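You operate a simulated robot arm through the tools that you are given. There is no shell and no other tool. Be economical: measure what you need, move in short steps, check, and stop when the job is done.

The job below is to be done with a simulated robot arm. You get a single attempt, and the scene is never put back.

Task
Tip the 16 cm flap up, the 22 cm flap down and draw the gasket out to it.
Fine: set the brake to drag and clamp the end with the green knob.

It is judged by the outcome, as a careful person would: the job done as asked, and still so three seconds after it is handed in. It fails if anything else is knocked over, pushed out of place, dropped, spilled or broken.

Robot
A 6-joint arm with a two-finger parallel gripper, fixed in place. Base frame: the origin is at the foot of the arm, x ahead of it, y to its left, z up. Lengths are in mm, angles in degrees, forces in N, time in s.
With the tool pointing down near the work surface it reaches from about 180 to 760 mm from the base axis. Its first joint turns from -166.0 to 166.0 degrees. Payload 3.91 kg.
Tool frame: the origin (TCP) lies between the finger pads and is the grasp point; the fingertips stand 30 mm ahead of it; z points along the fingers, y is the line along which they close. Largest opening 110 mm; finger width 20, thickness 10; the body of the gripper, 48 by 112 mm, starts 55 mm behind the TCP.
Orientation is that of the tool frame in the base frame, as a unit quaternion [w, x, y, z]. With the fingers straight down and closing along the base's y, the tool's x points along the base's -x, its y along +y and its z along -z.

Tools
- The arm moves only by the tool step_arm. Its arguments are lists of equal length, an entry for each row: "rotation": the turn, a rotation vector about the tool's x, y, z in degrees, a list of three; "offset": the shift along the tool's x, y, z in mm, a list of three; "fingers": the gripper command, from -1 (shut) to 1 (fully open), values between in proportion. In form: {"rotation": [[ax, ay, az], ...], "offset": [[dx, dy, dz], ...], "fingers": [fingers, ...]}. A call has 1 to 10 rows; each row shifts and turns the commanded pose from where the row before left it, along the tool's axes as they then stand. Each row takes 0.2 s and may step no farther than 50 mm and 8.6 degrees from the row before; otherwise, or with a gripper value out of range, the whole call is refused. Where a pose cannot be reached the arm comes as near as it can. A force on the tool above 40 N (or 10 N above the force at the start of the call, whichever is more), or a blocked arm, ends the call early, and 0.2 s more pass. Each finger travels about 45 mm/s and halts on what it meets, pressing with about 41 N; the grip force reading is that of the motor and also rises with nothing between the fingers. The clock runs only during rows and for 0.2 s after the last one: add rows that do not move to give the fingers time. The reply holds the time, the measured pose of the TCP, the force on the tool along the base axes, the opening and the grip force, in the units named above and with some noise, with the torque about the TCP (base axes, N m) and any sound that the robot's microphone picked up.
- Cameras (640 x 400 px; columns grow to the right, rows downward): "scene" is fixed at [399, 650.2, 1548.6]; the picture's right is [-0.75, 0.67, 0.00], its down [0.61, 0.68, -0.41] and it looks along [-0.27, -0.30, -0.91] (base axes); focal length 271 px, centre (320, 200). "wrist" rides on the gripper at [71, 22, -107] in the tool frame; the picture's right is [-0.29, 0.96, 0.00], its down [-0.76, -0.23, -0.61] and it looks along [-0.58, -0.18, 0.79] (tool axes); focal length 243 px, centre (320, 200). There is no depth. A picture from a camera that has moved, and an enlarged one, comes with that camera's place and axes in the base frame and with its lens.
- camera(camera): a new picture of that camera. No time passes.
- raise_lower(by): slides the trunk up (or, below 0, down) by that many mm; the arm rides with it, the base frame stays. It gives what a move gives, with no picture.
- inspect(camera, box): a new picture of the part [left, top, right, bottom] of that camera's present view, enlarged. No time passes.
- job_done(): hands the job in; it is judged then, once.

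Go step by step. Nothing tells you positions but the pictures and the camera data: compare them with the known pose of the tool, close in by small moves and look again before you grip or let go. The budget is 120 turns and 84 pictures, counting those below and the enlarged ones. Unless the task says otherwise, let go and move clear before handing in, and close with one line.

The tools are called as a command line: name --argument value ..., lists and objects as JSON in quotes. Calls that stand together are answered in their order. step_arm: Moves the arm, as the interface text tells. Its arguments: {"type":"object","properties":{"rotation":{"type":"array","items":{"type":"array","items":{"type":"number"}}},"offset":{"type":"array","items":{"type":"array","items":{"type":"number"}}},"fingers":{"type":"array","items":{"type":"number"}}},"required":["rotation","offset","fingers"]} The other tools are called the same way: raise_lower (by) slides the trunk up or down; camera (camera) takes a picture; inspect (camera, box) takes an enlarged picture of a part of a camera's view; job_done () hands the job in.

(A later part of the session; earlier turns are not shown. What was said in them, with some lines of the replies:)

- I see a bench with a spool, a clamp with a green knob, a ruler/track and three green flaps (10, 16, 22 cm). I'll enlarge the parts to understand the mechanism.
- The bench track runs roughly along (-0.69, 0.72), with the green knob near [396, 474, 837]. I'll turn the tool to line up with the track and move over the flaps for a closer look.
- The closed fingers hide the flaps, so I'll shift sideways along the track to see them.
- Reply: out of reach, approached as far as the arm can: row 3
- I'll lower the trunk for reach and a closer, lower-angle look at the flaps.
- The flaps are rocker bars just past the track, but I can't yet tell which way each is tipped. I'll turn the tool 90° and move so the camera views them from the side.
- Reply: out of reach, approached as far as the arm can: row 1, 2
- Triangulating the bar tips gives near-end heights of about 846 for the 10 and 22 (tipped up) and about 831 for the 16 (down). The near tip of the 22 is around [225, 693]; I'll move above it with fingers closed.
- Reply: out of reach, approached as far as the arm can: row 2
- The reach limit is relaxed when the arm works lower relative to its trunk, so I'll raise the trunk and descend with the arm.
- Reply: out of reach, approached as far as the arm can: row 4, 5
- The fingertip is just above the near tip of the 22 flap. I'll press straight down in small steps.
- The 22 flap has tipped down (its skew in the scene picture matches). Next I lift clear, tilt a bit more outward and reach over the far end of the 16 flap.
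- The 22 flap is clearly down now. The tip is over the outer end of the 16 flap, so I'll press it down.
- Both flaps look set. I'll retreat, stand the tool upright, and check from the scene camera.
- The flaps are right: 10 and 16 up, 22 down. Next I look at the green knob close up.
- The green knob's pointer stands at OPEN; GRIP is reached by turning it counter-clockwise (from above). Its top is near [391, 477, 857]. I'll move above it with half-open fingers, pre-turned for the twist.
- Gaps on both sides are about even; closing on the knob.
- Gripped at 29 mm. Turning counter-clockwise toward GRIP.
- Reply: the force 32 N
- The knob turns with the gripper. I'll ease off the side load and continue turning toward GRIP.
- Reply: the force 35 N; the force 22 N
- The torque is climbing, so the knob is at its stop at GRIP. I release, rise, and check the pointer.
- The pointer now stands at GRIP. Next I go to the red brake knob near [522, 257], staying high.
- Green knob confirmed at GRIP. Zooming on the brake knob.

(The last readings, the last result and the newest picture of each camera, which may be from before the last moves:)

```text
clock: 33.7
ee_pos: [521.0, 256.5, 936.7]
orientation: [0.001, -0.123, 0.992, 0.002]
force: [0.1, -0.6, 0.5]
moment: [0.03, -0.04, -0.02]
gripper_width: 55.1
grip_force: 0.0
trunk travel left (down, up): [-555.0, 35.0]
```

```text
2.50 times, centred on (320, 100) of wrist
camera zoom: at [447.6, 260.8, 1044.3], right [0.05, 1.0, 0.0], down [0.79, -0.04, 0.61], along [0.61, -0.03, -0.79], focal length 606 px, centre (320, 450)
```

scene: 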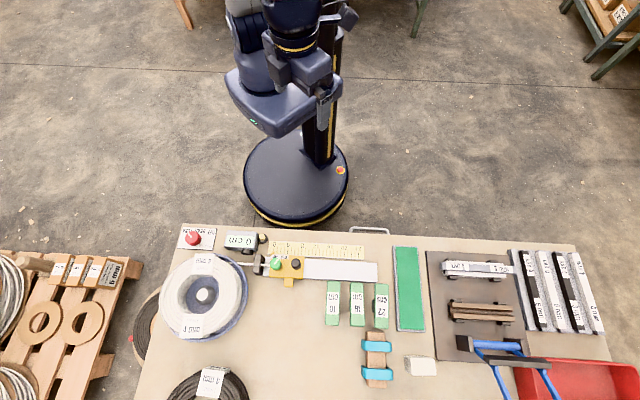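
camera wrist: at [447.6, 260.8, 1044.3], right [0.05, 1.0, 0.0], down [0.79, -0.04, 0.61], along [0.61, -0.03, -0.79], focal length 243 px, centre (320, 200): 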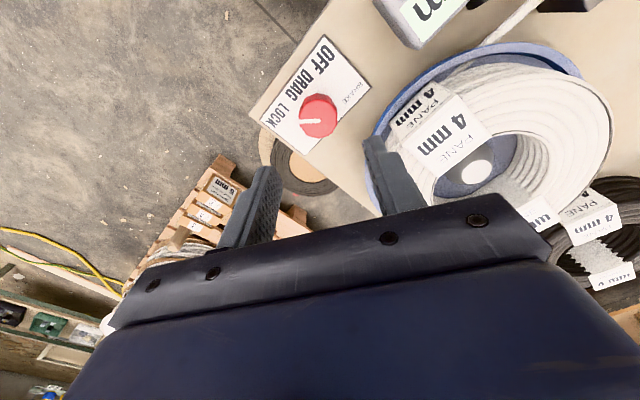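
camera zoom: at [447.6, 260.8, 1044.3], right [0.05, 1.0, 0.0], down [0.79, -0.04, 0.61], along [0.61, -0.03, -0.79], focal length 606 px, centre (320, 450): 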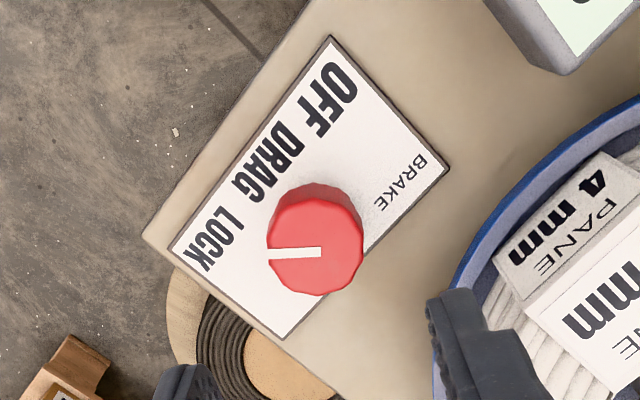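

The brake knob's top is near [520, 257, 840], about 33 mm wide, pointer at LOCK; DRAG is about 40° clockwise. I'll pre-turn, then descend partway and check.

step_arm --rotation '[[0, 0, -8], [0, 0, -8], [0, 0, 0], [0, 0, 0], [0, 0, 0]]' --offset '[[0, 0, 0], [0, 0, 0], [1, 0, 40], [0, 0, 25], [0, 0, 0]]' --fingers '[-0.12, -0.12, -0.12, -0.12, -0.12]'

inspect --camera "wrist" --box '[200, 60, 440, 240]'

```text
clock: 34.9
ee_pos: [521.9, 256.2, 872.1]
orientation: [0.0, -0.261, 0.965, 0.001]
force: [-0.1, 0.2, -0.3]
moment: [0.01, -0.02, -0.02]
gripper_width: 48.3
grip_force: 0.0
trunk travel left (down, up): [-555.0, 35.0]
```

```text
2.22 times, centred on (320, 150) of wrist
camera zoom: at [450.1, 239.6, 979.1], right [-0.23, 0.97, 0.0], down [0.77, 0.18, 0.61], along [0.59, 0.14, -0.79], focal length 539 px, centre (320, 311)
```

zoom: 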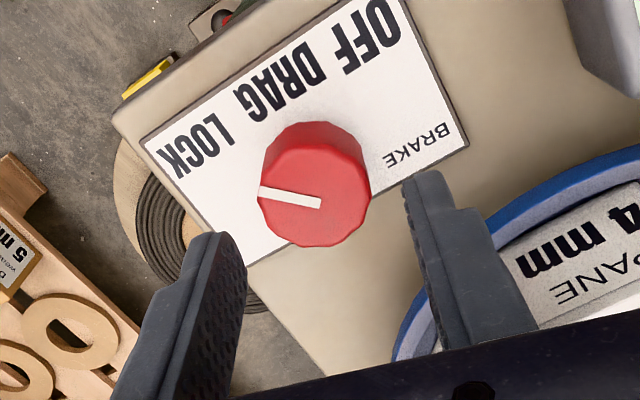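

step_arm --rotation '[[0, 0, 0], [0, 0, 0], [0, 0, 0]]' --offset '[[3, -0.8, 10], [0, 0, 10], [0, 0, 0]]' --fingers '[-0.12, -0.12, -0.12]'

inspect --camera "wrist" --box '[200, 60, 440, 240]'

```text
clock: 35.7
ee_pos: [519.4, 254.7, 851.7]
orientation: [0.001, -0.26, 0.966, 0.001]
force: [0.7, 0.2, -1.1]
moment: [-0.04, -0.01, -0.03]
gripper_width: 48.2
grip_force: 0.0
trunk travel left (down, up): [-555.0, 35.0]
```

```text
2.22 times, centred on (320, 150) of wrist
camera zoom: at [446.7, 238.7, 958.9], right [-0.23, 0.97, 0.0], down [0.77, 0.18, 0.61], along [0.59, 0.14, -0.79], focal length 539 px, centre (320, 311)
```

zoom: 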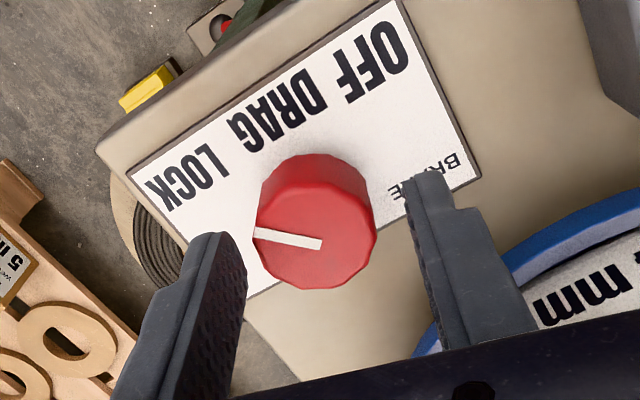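

step_arm --rotation '[[0, 0, 0], [0, 0, 0], [0, 0, 0], [0, 0, 0]]' --offset '[[0, 0, 0], [0, 0, 0], [0, 0, 0], [0, 0, 0]]' --fingers '[-0.3, -0.6, -1, -1]'

step_arm --rotation '[[0, 0, 7], [0, 0, 7], [0, 0, 7], [0, 0, 7], [0, 0, 0]]' --offset '[[0, 0, 0], [0, 0, 0], [0, 0, 0], [0, 0, 0], [0, 0, 0]]' --fingers '[-1, -1, -1, -1, -1]'

inspect --camera "wrist" --box '[200, 60, 440, 240]'

```text
clock: 36.7
ee_pos: [519.4, 254.4, 851.3]
orientation: [0.001, -0.26, 0.966, 0.002]
force: [0.3, -0.2, -0.9]
moment: [-0.02, 0.0, -0.01]
gripper_width: 0.0
grip_force: 29.4
trunk travel left (down, up): [-555.0, 35.0]
```

```text
clock: 37.9
ee_pos: [518.0, 253.2, 852.1]
orientation: [0.0, -0.018, 1.0, 0.002]
force: [-0.4, 0.9, 0.3]
moment: [0.04, 0.01, -0.02]
gripper_width: 0.1
grip_force: 37.5
trunk travel left (down, up): [-555.0, 35.0]
```

```text
2.22 times, centred on (320, 150) of wrist
camera zoom: at [446.8, 274.0, 959.5], right [0.26, 0.97, 0.0], down [0.77, -0.2, 0.61], along [0.59, -0.15, -0.79], focal length 539 px, centre (320, 311)
```

zoom: 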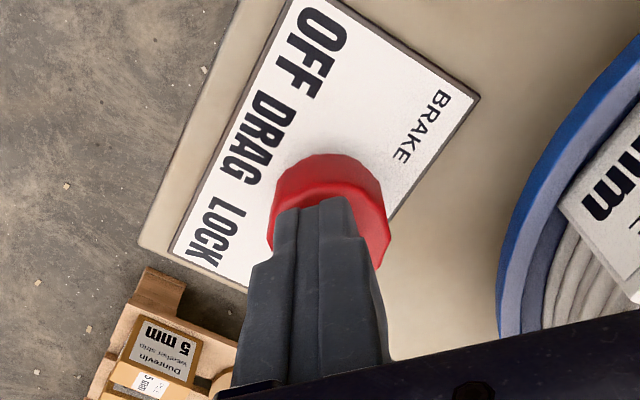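

The fingers closed on air: recomputing from two wrist views puts the knob top lower, at about [533, 256, 804]. I'll rise, reopen, turn back and re-approach.

step_arm --rotation '[[0, 0, 0], [0, 0, -7], [0, 0, -7], [0, 0, -7], [0, 0, -7], [0, 0, 0], [0, 0, 0]]' --offset '[[0, 0, -25], [0, 0, 0], [0, 0, 0], [0, 0, 0], [0, 0, 0], [-13, -5, 0], [0, 0, 0]]' --fingers '[-1, -0.6, -0.3, -0.12, -0.12, -0.12, -0.12]'

inspect --camera "wrist" --box '[200, 60, 440, 240]'

```text
clock: 39.5
ee_pos: [532.9, 255.5, 876.9]
orientation: [0.001, -0.26, 0.965, 0.001]
force: [0.6, 0.4, -0.3]
moment: [-0.01, 0.04, 0.02]
gripper_width: 48.3
grip_force: 0.0
trunk travel left (down, up): [-555.0, 35.0]
```

```text
2.22 times, centred on (320, 150) of wrist
camera zoom: at [460.9, 239.9, 984.6], right [-0.23, 0.97, 0.0], down [0.77, 0.18, 0.61], along [0.59, 0.14, -0.79], focal length 539 px, centre (320, 311)
```

zoom: 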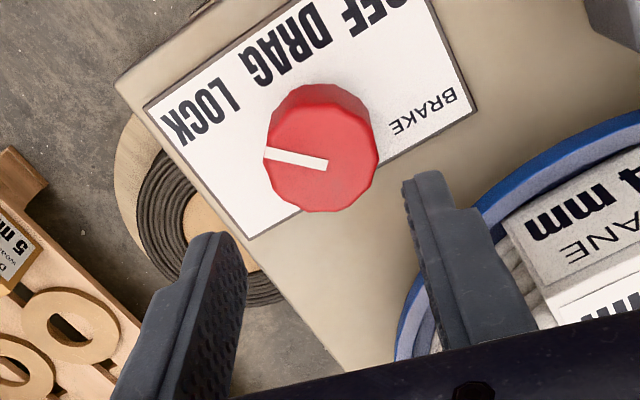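

step_arm --rotation '[[0, 0, 0], [0, 0, 0], [0, 0, 0]]' --offset '[[-1, 2, 30], [0, 0, 15], [0, 0, 0]]' --fingers '[-0.12, -0.12, -0.12]'

inspect --camera "wrist" --box '[200, 60, 440, 240]'

```text
clock: 40.3
ee_pos: [532.3, 259.1, 833.5]
orientation: [0.001, -0.26, 0.966, 0.0]
force: [0.3, 0.3, -0.5]
moment: [-0.01, 0.03, 0.02]
gripper_width: 48.2
grip_force: 0.1
trunk travel left (down, up): [-555.0, 35.0]
```

```text
2.22 times, centred on (320, 150) of wrist
camera zoom: at [460.6, 242.9, 940.8], right [-0.23, 0.97, 0.0], down [0.77, 0.18, 0.61], along [0.59, 0.14, -0.79], focal length 539 px, centre (320, 311)
```

zoom: 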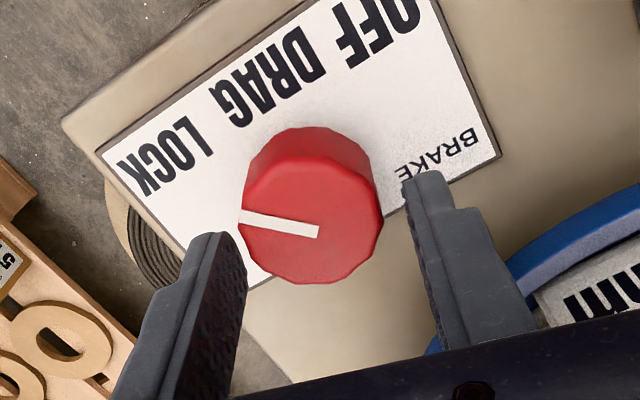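

step_arm --rotation '[[0, 0, 0], [0, 0, 0], [0, 0, 0], [0, 0, 0]]' --offset '[[0, -1.5, 0], [0, 0, 8], [0, 0, 9], [0, 0, 0]]' --fingers '[0.02, 0.02, 0.02, 0.02]'

step_arm --rotation '[[0, 0, 0], [0, 0, 0], [0, 0, 0], [0, 0, 0]]' --offset '[[0, 0, 0], [0, 0, 0], [0, 0, 0], [0, 0, 0]]' --fingers '[-0.15, -0.4, -0.8, -1]'

inspect --camera "wrist" --box '[200, 60, 440, 240]'

```text
clock: 41.3
ee_pos: [533.2, 256.0, 815.5]
orientation: [0.001, -0.26, 0.966, 0.001]
force: [-0.4, -0.6, -0.3]
moment: [0.01, -0.01, 0.0]
gripper_width: 55.9
grip_force: 0.0
trunk travel left (down, up): [-555.0, 35.0]
```

```text
clock: 42.3
ee_pos: [533.2, 258.0, 816.6]
orientation: [0.001, -0.26, 0.966, 0.001]
force: [-5.4, 10.6, -1.8]
moment: [0.2, 0.02, -0.06]
gripper_width: 37.4
grip_force: 45.3
trunk travel left (down, up): [-555.0, 35.0]
```

```text
2.22 times, centred on (320, 150) of wrist
camera zoom: at [460.5, 242.5, 923.0], right [-0.23, 0.97, 0.0], down [0.77, 0.18, 0.61], along [0.59, 0.14, -0.79], focal length 539 px, centre (320, 311)
```

zoom: 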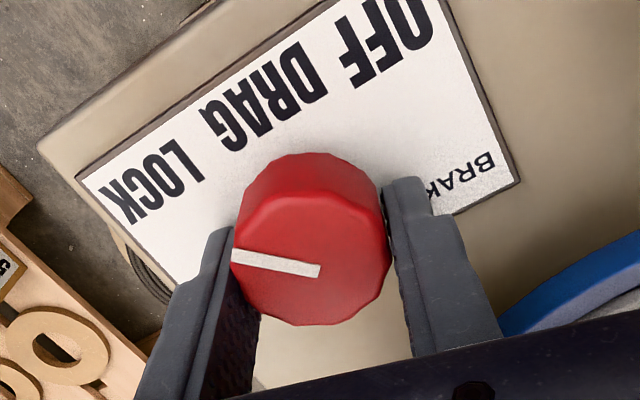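

Now gripped (37 mm). Turning clockwise toward DRAG.

step_arm --rotation '[[0, 0, 0], [0, 0, 7], [0, 0, 7], [0, 0, 7], [0, 0, 7], [0, 0, 7], [0, 0, 0]]' --offset '[[0, 1, 0], [0, 0, 0], [0, 0, 0], [0, 0, 0], [0, 0, 0], [0, 0, 0], [0, 0, 0]]' --fingers '[-1, -1, -1, -1, -1, -1, -1]'

inspect --camera "wrist" --box '[200, 60, 440, 240]'

```text
clock: 43.9
ee_pos: [533.1, 254.6, 815.3]
orientation: [0.0, 0.043, 0.999, 0.001]
force: [11.7, -37.3, 4.2]
moment: [-0.41, -0.77, 0.23]
gripper_width: 37.3
grip_force: 44.8
trunk travel left (down, up): [-555.0, 35.0]
```

```text
2.22 times, centred on (320, 150) of wrist
camera zoom: at [464.8, 282.9, 923.1], right [0.37, 0.93, 0.0], down [0.74, -0.3, 0.61], along [0.56, -0.22, -0.79], focal length 539 px, centre (320, 311)
```

zoom: 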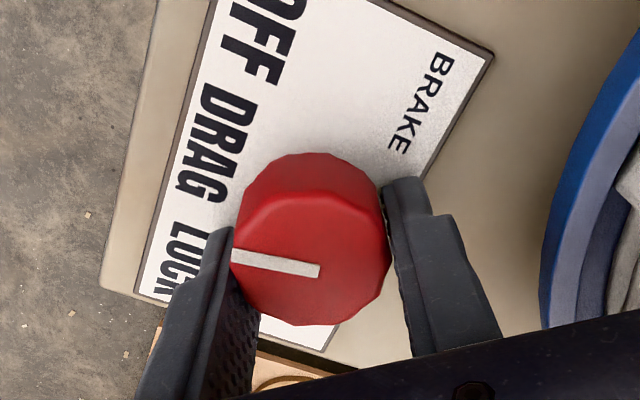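

step_arm --rotation '[[0, 0, 0], [0, 0, 5], [0, 0, 5], [0, 0, 0]]' --offset '[[0, -3.5, 0], [0, 0, 0], [0, 0, 0], [0, 0, 0]]' --fingers '[-1, -1, -1, -1]'

inspect --camera "wrist" --box '[200, 60, 440, 240]'

```text
clock: 44.9
ee_pos: [532.5, 252.1, 815.1]
orientation: [0.001, 0.128, 0.992, 0.001]
force: [16.3, -24.3, 1.4]
moment: [-0.72, -0.82, 0.18]
gripper_width: 37.2
grip_force: 44.9
trunk travel left (down, up): [-555.0, 35.0]
```

```text
2.22 times, centred on (320, 150) of wrist
camera zoom: at [470.1, 292.9, 923.1], right [0.53, 0.85, 0.0], down [0.67, -0.42, 0.61], along [0.52, -0.32, -0.79], focal length 539 px, centre (320, 311)
```

zoom: 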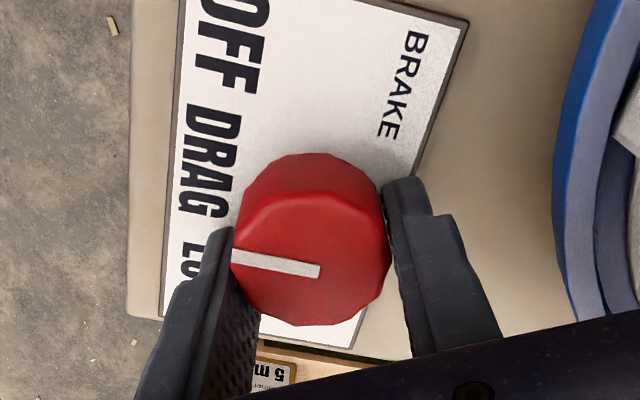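

Pointer now faces the DRAG word. Release, rise and check.

step_arm --rotation '[[0, 0, 0], [0, 0, 0], [0, 0, 0], [0, 0, 0], [0, 0, 0], [0, 0, 0]]' --offset '[[1, -2, 0], [0, 0, 0], [0, 0, 0], [0, 0, -40], [0, 0, -40], [0, 0, 0]]' --fingers '[-1, -0.05, 0.02, 0.02, 0.02, 0.02]'

inspect --camera "wrist" --box '[200, 20, 440, 200]'

inspect --camera "scene" --box '[170, 215, 250, 265]'

```text
clock: 46.3
ee_pos: [531.8, 252.5, 893.9]
orientation: [0.0, 0.129, 0.992, 0.001]
force: [-0.2, 0.1, -0.4]
moment: [0.0, -0.04, -0.02]
gripper_width: 56.0
grip_force: 0.1
trunk travel left (down, up): [-555.0, 35.0]
```

```text
2.22 times, centred on (320, 110) of wrist
camera zoom: at [468.2, 292.3, 1002.3], right [0.53, 0.85, 0.0], down [0.68, -0.42, 0.61], along [0.52, -0.32, -0.8], focal length 539 px, centre (320, 400)
```

zoom: 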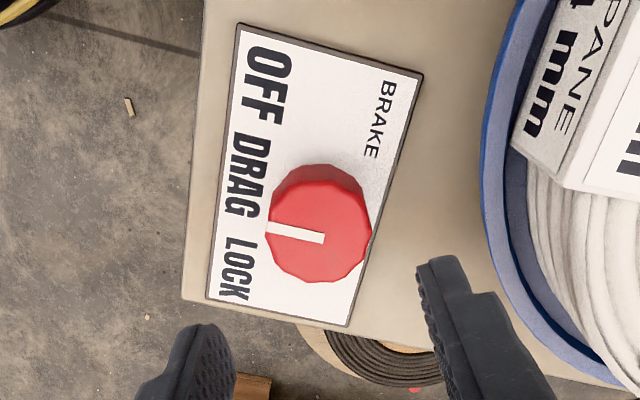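

```text
8.00 times, centred on (210, 240) of scene
camera zoom: at [399.0, 650.2, 1548.6], right [-0.75, 0.67, 0.0], down [0.61, 0.68, -0.41], along [-0.27, -0.3, -0.91], focal length 2172 px, centre (1200, -120)
```

zoom: 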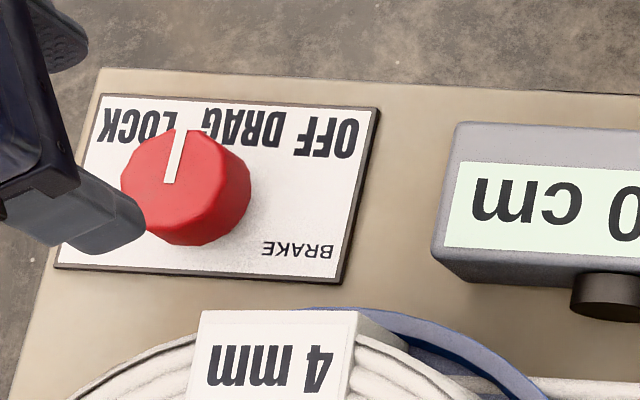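

The brake pointer is at DRAG. Now I go to the carriage's black handle (top about [359, 512, 868]) with the fingers closing along the track.

step_arm --rotation '[[0, 0, 0], [0, 0, -8.4], [0, 0, -8.4], [0, 0, -8.4], [0, 0, -8.4], [0, 0, -8.4], [0, 0, -8.4], [0, 0, -8.4]]' --offset '[[0, 0, -48], [0, 0, 0], [0, 0, 0], [0, 0, 0], [0, 0, 0], [0, 0, 0], [0, 0, 0], [0, 0, 0]]' --fingers '[-0.2, -0.2, -0.2, -0.2, -0.2, -0.2, -0.2, -0.2]'

step_arm --rotation '[[0, 0, 0], [0, 0, 0], [0, 0, 0], [0, 0, 0], [0, 0, 0], [0, 0, 0], [0, 0, 0], [0, 0, 0]]' --offset '[[-8.1, 43.8, 0], [-8.1, 43.8, 0], [-8.1, 43.8, 0], [-8.1, 43.8, 0], [-8.1, 43.8, 0], [-8.1, 43.8, 0], [-8.1, 43.8, 0], [0, 0, 0]]' --fingers '[-0.2, -0.2, -0.2, -0.2, -0.2, -0.2, -0.2, -0.2]'

inspect --camera "wrist" --box '[160, 40, 480, 240]'

```text
clock: 48.1
ee_pos: [531.3, 252.3, 943.1]
orientation: [0.001, -0.376, 0.927, 0.001]
force: [-0.2, -0.4, 0.0]
moment: [-0.01, 0.02, 0.0]
gripper_width: 44.1
grip_force: 0.1
trunk travel left (down, up): [-555.0, 35.0]
```

```text
clock: 49.9
ee_pos: [358.3, 516.0, 944.1]
orientation: [0.0, -0.374, 0.928, 0.002]
force: [0.6, -0.8, -0.4]
moment: [-0.01, -0.01, 0.01]
gripper_width: 43.8
grip_force: 0.1
trunk travel left (down, up): [-555.0, 35.0]
```

```text
2.00 times, centred on (320, 140) of wrist
camera zoom: at [291.7, 483.8, 1050.9], right [-0.45, 0.89, 0.0], down [0.71, 0.36, 0.61], along [0.54, 0.28, -0.79], focal length 485 px, centre (320, 320)
```

zoom: 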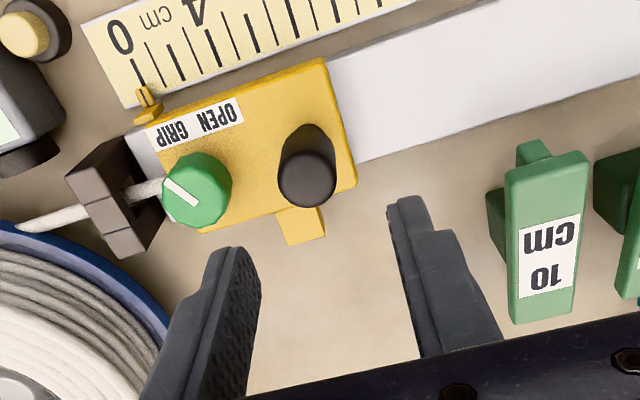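

step_arm --rotation '[[0, 0, 0], [0, 0, 0], [0, 0, 0]]' --offset '[[0, -3, 40], [0, 0, 0], [0, 0, 0]]' --fingers '[-0.27, -0.27, -0.27]'

inspect --camera "wrist" --box '[160, 60, 480, 260]'

```text
clock: 50.7
ee_pos: [359.8, 512.6, 904.8]
orientation: [0.001, -0.374, 0.927, 0.001]
force: [-0.4, -0.2, 0.5]
moment: [-0.02, -0.03, 0.0]
gripper_width: 40.3
grip_force: 0.0
trunk travel left (down, up): [-555.0, 35.0]
```

```text
2.00 times, centred on (320, 160) of wrist
camera zoom: at [294.4, 479.5, 1011.7], right [-0.46, 0.89, 0.0], down [0.71, 0.36, 0.61], along [0.54, 0.28, -0.79], focal length 485 px, centre (320, 280)
```

zoom: 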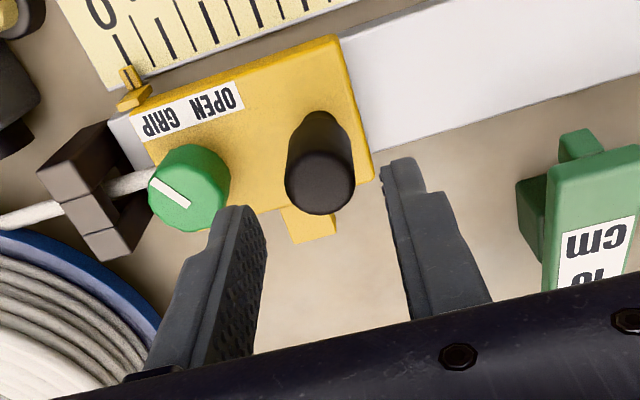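

step_arm --rotation '[[0, 0, 0], [0, 0, 0], [0, 0, 0], [0, 0, 0]]' --offset '[[0, 0, 0], [0, 0, 12], [0, 0, 12], [0, 0, 0]]' --fingers '[-0.38, -0.38, -0.38, -0.38]'

step_arm --rotation '[[0, 0, 0], [0, 0, 0], [0, 0, 0], [0, 0, 0]]' --offset '[[0, 0, 0], [0, 0, 0], [0, 0, 0], [0, 0, 0]]' --fingers '[-0.5, -0.7, -1, -1]'

inspect --camera "wrist" --box '[160, 60, 480, 260]'

```text
clock: 51.7
ee_pos: [361.0, 511.2, 880.6]
orientation: [0.001, -0.373, 0.928, 0.001]
force: [0.6, -0.1, 1.0]
moment: [0.06, 0.02, -0.03]
gripper_width: 34.0
grip_force: 0.1
trunk travel left (down, up): [-555.0, 35.0]
```

```text
clock: 52.7
ee_pos: [359.4, 511.9, 881.0]
orientation: [0.001, -0.376, 0.927, 0.001]
force: [-5.1, 5.3, -0.5]
moment: [0.18, 0.14, -0.03]
gripper_width: 23.0
grip_force: 44.7
trunk travel left (down, up): [-555.0, 35.0]
```

```text
2.00 times, centred on (320, 160) of wrist
camera zoom: at [293.6, 479.5, 988.3], right [-0.46, 0.89, 0.0], down [0.71, 0.36, 0.61], along [0.54, 0.28, -0.79], focal length 485 px, centre (320, 280)
```

zoom: 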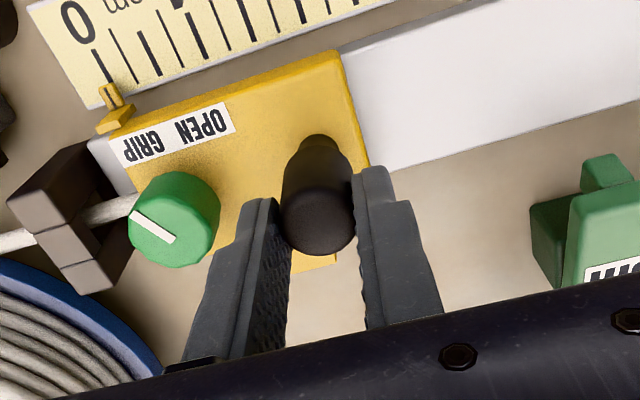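

Handle held. A slow first pull of 40 mm along the track to see that the gasket follows.

step_arm --rotation '[[0, 0, 0], [0, 0, 0], [0, 0, 0], [0, 0, 0], [0, 0, 0]]' --offset '[[0, 10, 0], [0, 10, 0], [0, 10, 0], [0, 10, 0], [0, 0, 0]]' --fingers '[-1, -1, -1, -1, -1]'

inspect --camera "scene" --box '[200, 230, 360, 330]'

inspect --camera "wrist" --box '[160, 60, 480, 260]'

```text
clock: 53.9
ee_pos: [332.6, 539.1, 881.0]
orientation: [0.001, -0.375, 0.927, 0.001]
force: [3.9, -6.0, 2.9]
moment: [-0.42, 0.15, -0.02]
gripper_width: 23.1
grip_force: 44.9
trunk travel left (down, up): [-555.0, 35.0]
```

```text
4.00 times, centred on (280, 280) of scene
camera zoom: at [399.0, 650.2, 1548.6], right [-0.75, 0.67, 0.0], down [0.61, 0.68, -0.41], along [-0.27, -0.3, -0.91], focal length 1086 px, centre (480, -120)
```

zoom: 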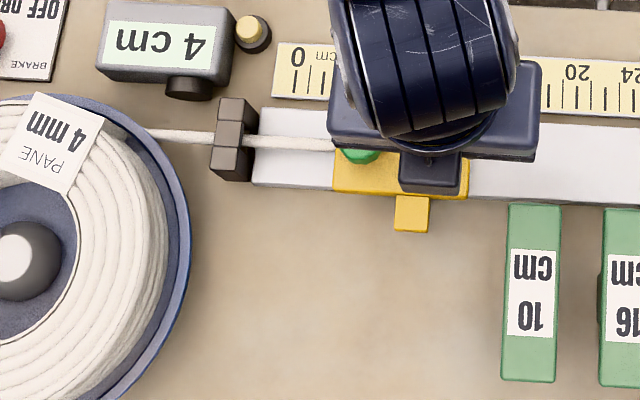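

```text
2.00 times, centred on (320, 160) of wrist
camera zoom: at [266.8, 506.4, 988.3], right [-0.46, 0.89, 0.0], down [0.71, 0.36, 0.61], along [0.54, 0.28, -0.79], focal length 485 px, centre (320, 280)
```

zoom: 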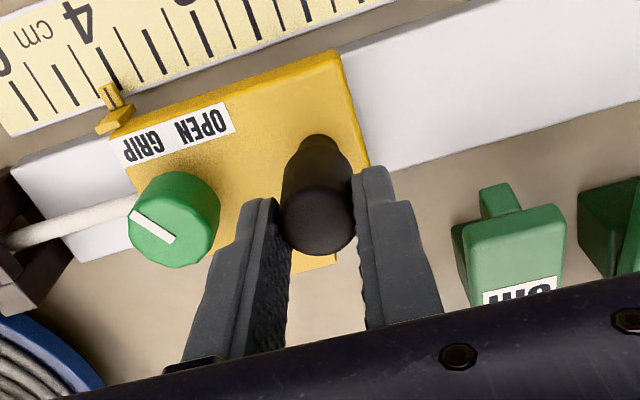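

The gasket follows and the counter reads 4 cm. Continuing at the same gentle pace, past the 10 and 16 flaps.

step_arm --rotation '[[0, 0, 0], [0, 0, 0], [0, 0, 0], [0, 0, 0], [0, 0, 0], [0, 0, 0], [0, 0, 0], [0, 0, 0]]' --offset '[[0, 11, 0], [0, 11, 0], [0, 11, 0], [0, 11, 0], [0, 11, 0], [0, 11, 0], [0, 11, 0], [0, 0, 0]]' --fingers '[-1, -1, -1, -1, -1, -1, -1, -1]'

step_arm --rotation '[[0, 0, 0], [0, 0, 0], [0, 0, 0], [0, 0, 0], [0, 0, 0], [0, 0, 0], [0, 0, 0], [0, 0, 0]]' --offset '[[0, 11, 0], [0, 11, 0], [0, 11, 0], [0, 11, 0], [0, 11, 0], [0, 11, 0], [0, 11, 0], [0, 0, 0]]' --fingers '[-1, -1, -1, -1, -1, -1, -1, -1]'

inspect --camera "scene" --box '[210, 230, 410, 350]'

inspect --camera "wrist" --box '[160, 60, 480, 260]'

```text
clock: 55.7
ee_pos: [277.6, 594.6, 880.1]
orientation: [0.0, -0.374, 0.927, 0.002]
force: [-7.7, -15.5, 1.3]
moment: [-0.76, 0.6, -0.07]
gripper_width: 22.9
grip_force: 45.1
trunk travel left (down, up): [-555.0, 35.0]
```

```text
clock: 57.5
ee_pos: [223.4, 648.0, 881.4]
orientation: [0.0, -0.374, 0.927, 0.0]
force: [-12.1, -20.1, -8.8]
moment: [-0.36, 0.25, 0.02]
gripper_width: 23.3
grip_force: 45.2
trunk travel left (down, up): [-555.0, 35.0]
```

```text
3.20 times, centred on (310, 290) of scene
camera zoom: at [399.0, 650.2, 1548.6], right [-0.75, 0.67, 0.0], down [0.61, 0.68, -0.41], along [-0.27, -0.3, -0.91], focal length 869 px, centre (352, -88)
```

zoom: 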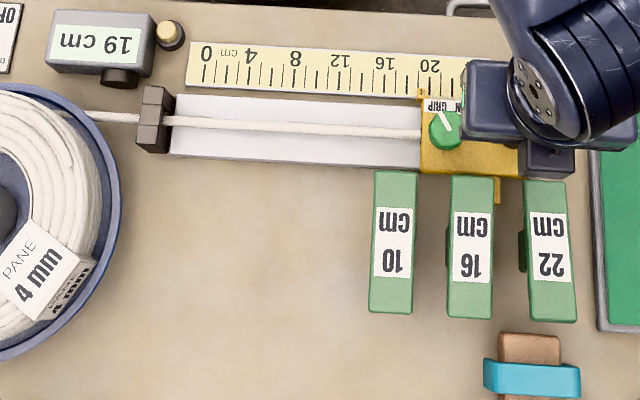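

```text
2.00 times, centred on (320, 160) of wrist
camera zoom: at [157.9, 616.2, 988.6], right [-0.46, 0.89, 0.0], down [0.71, 0.36, 0.61], along [0.54, 0.28, -0.79], focal length 485 px, centre (320, 280)
```

zoom: 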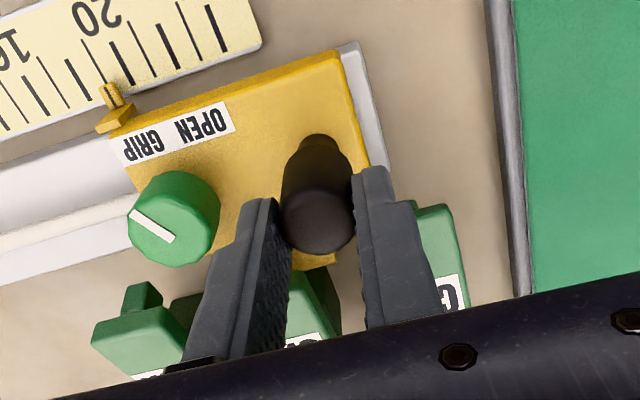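

At 19 cm, with a bit of side load. I'll ease that and creep the last 3 cm to the 22 flap.

step_arm --rotation '[[0, 0, 0], [0, 0, 0], [0, 0, 0], [0, 0, 0], [0, 0, 0], [0, 0, 0], [0, 0, 0]]' --offset '[[2, 5, 0], [0, 6, 0], [0, 6, 0], [0, 4, 0], [0, 3, 0], [0, 3, 0], [0, 0, 0]]' --fingers '[-1, -1, -1, -1, -1, -1, -1]'

inspect --camera "scene" --box '[210, 230, 410, 350]'

```text
clock: 59.1
ee_pos: [204.0, 667.6, 881.6]
orientation: [0.001, -0.374, 0.927, 0.002]
force: [-7.7, -18.3, -5.1]
moment: [-0.69, 0.4, 0.03]
gripper_width: 22.9
grip_force: 45.6
trunk travel left (down, up): [-555.0, 35.0]
```

```text
3.20 times, centred on (310, 290) of scene
camera zoom: at [399.0, 650.2, 1548.6], right [-0.75, 0.67, 0.0], down [0.61, 0.68, -0.41], along [-0.27, -0.3, -0.91], focal length 869 px, centre (352, -88)
```

zoom: 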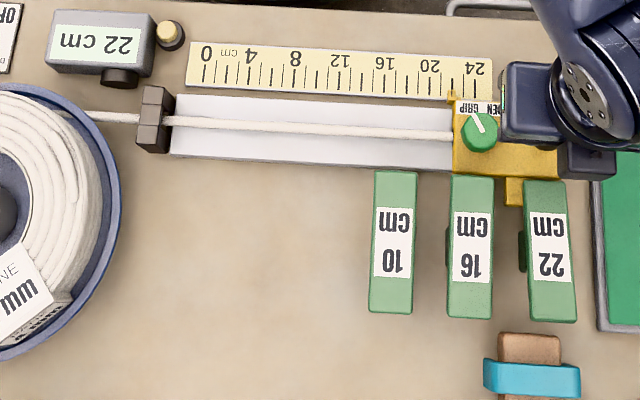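

step_arm --rotation '[[0, 0, 0], [0, 0, 0], [0, 0, 0]]' --offset '[[0, 2, 0], [0, 1.5, 0], [0, 0, 0]]' --fingers '[-1, -1, -1]'

inspect --camera "scene" --box '[330, 240, 410, 300]'

```text
clock: 59.9
ee_pos: [203.9, 668.1, 880.1]
orientation: [-0.001, -0.374, 0.927, 0.0]
force: [-3.6, -26.3, -6.1]
moment: [-0.29, -0.51, -0.01]
gripper_width: 22.8
grip_force: 44.6
trunk travel left (down, up): [-555.0, 35.0]
```

```text
6.67 times, centred on (370, 270) of scene
camera zoom: at [399.0, 650.2, 1548.6], right [-0.75, 0.67, 0.0], down [0.61, 0.68, -0.41], along [-0.27, -0.3, -0.91], focal length 1810 px, centre (-13, -267)
```

zoom: 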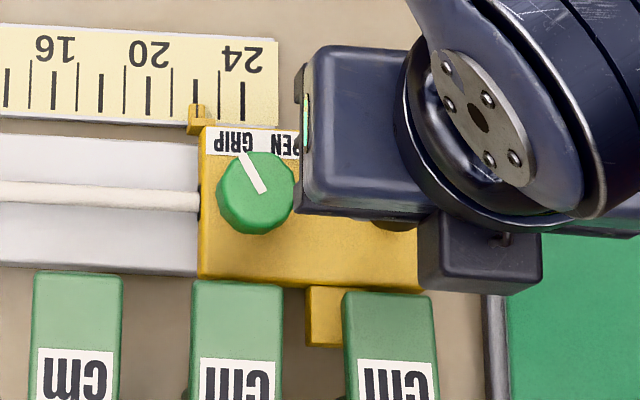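

The carriage has come up against the 22 flap: it no longer moves, and both pointer and counter read 22. I'll relax the push, open narrowly and rise.

step_arm --rotation '[[0, 0, 0], [0, 0, 0], [0, 0, 0], [0, 0, 0], [0, 0, 0], [0, 0, 0]]' --offset '[[1.5, -2, 0], [0, 0, 0], [0, 0, 0], [0, 0, -20], [0, 0, -40], [0, 0, 0]]' --fingers '[-1, -0.4, -0.38, -0.38, -0.38, -0.38]'

step_arm --rotation '[[0, 0, 0], [0, 0, 0], [0, 0, 0], [0, 0, 0], [0, 0, 0], [0, 0, 0]]' --offset '[[20, 0, -40], [40, 0, -20], [40, 0, 0], [40, 0, 0], [40, 0, 0], [0, 0, 0]]' --fingers '[-0.38, -0.38, -0.38, -0.38, -0.38, -0.38]'

inspect --camera "scene" --box '[210, 230, 410, 350]'

camera --camera "scene"

```text
clock: 61.3
ee_pos: [203.3, 670.2, 940.0]
orientation: [0.001, -0.374, 0.928, 0.001]
force: [0.1, -0.7, 1.0]
moment: [-0.01, 0.01, -0.03]
gripper_width: 34.1
grip_force: 0.2
trunk travel left (down, up): [-555.0, 35.0]
```

```text
clock: 62.7
ee_pos: [74.1, 543.2, 998.2]
orientation: [0.002, -0.373, 0.928, 0.001]
force: [-0.2, -0.2, 0.0]
moment: [0.03, -0.03, -0.01]
gripper_width: 34.2
grip_force: 0.1
trunk travel left (down, up): [-555.0, 35.0]
```

```text
3.20 times, centred on (310, 290) of scene
camera zoom: at [399.0, 650.2, 1548.6], right [-0.75, 0.67, 0.0], down [0.61, 0.68, -0.41], along [-0.27, -0.3, -0.91], focal length 869 px, centre (352, -88)
```

zoom: 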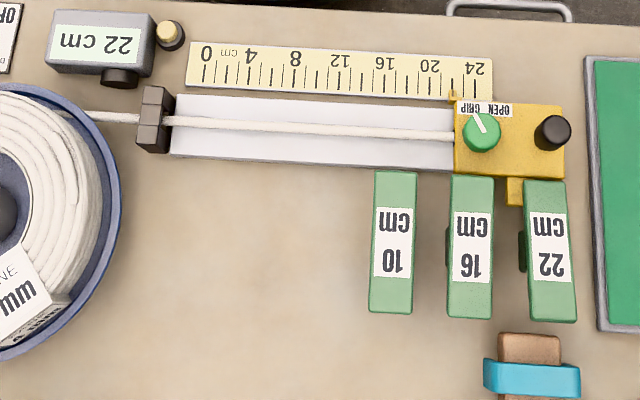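

```text
23 pictures are left
```

scene: 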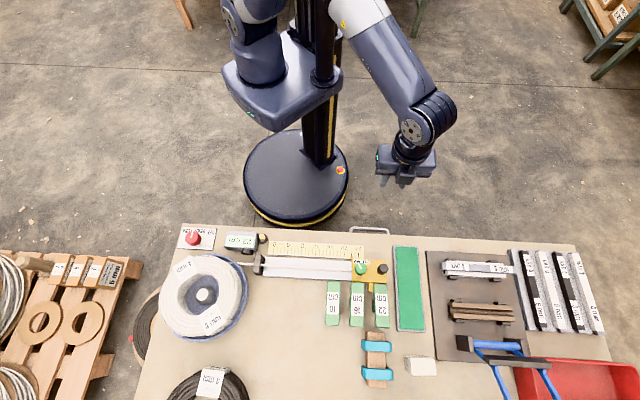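

Everything stayed in place and the arm is clear. One last check of the brake pointer and carriage.

inspect --camera "scene" --box '[170, 215, 250, 265]'

inspect --camera "scene" --box '[330, 250, 410, 300]'

```text
8.00 times, centred on (210, 240) of scene
camera zoom: at [399.0, 650.2, 1548.6], right [-0.75, 0.67, 0.0], down [0.61, 0.68, -0.41], along [-0.27, -0.3, -0.91], focal length 2172 px, centre (1200, -120)
```

zoom: 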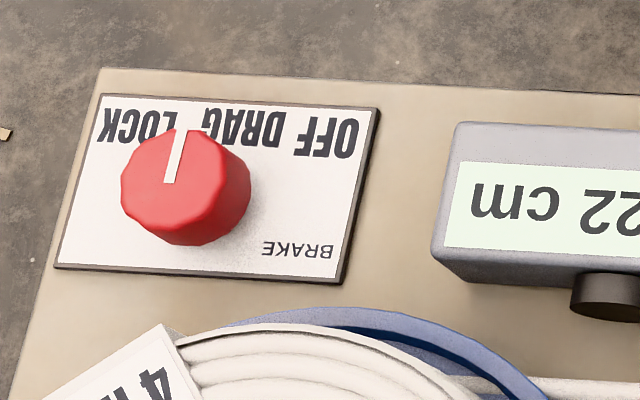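

```text
8.00 times, centred on (370, 275) of scene
camera zoom: at [399.0, 650.2, 1548.6], right [-0.75, 0.67, 0.0], down [0.61, 0.68, -0.41], along [-0.27, -0.3, -0.91], focal length 2172 px, centre (-80, -400)
```

zoom: 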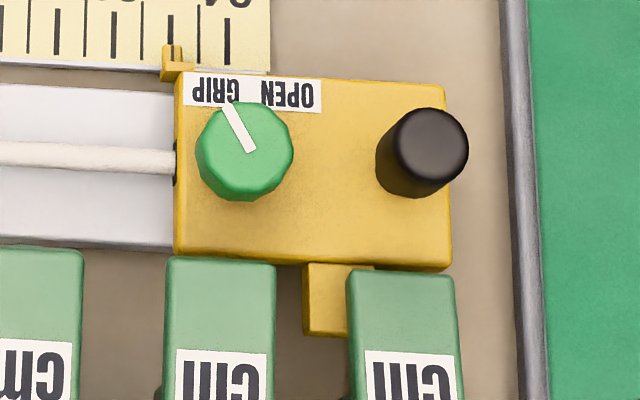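

The brake is at DRAG, the clamp at GRIP, and the carriage sits against the lowered 22 cm flap. Handing in.

job_done

```text
The job is handed in.
```

The 16 cm flap is up and the 22 cm flap is down. The brake is at DRAG, the gasket end is clamped with the green knob, and the gasket is drawn out to the 22 cm flap, with the counter reading 22 cm.
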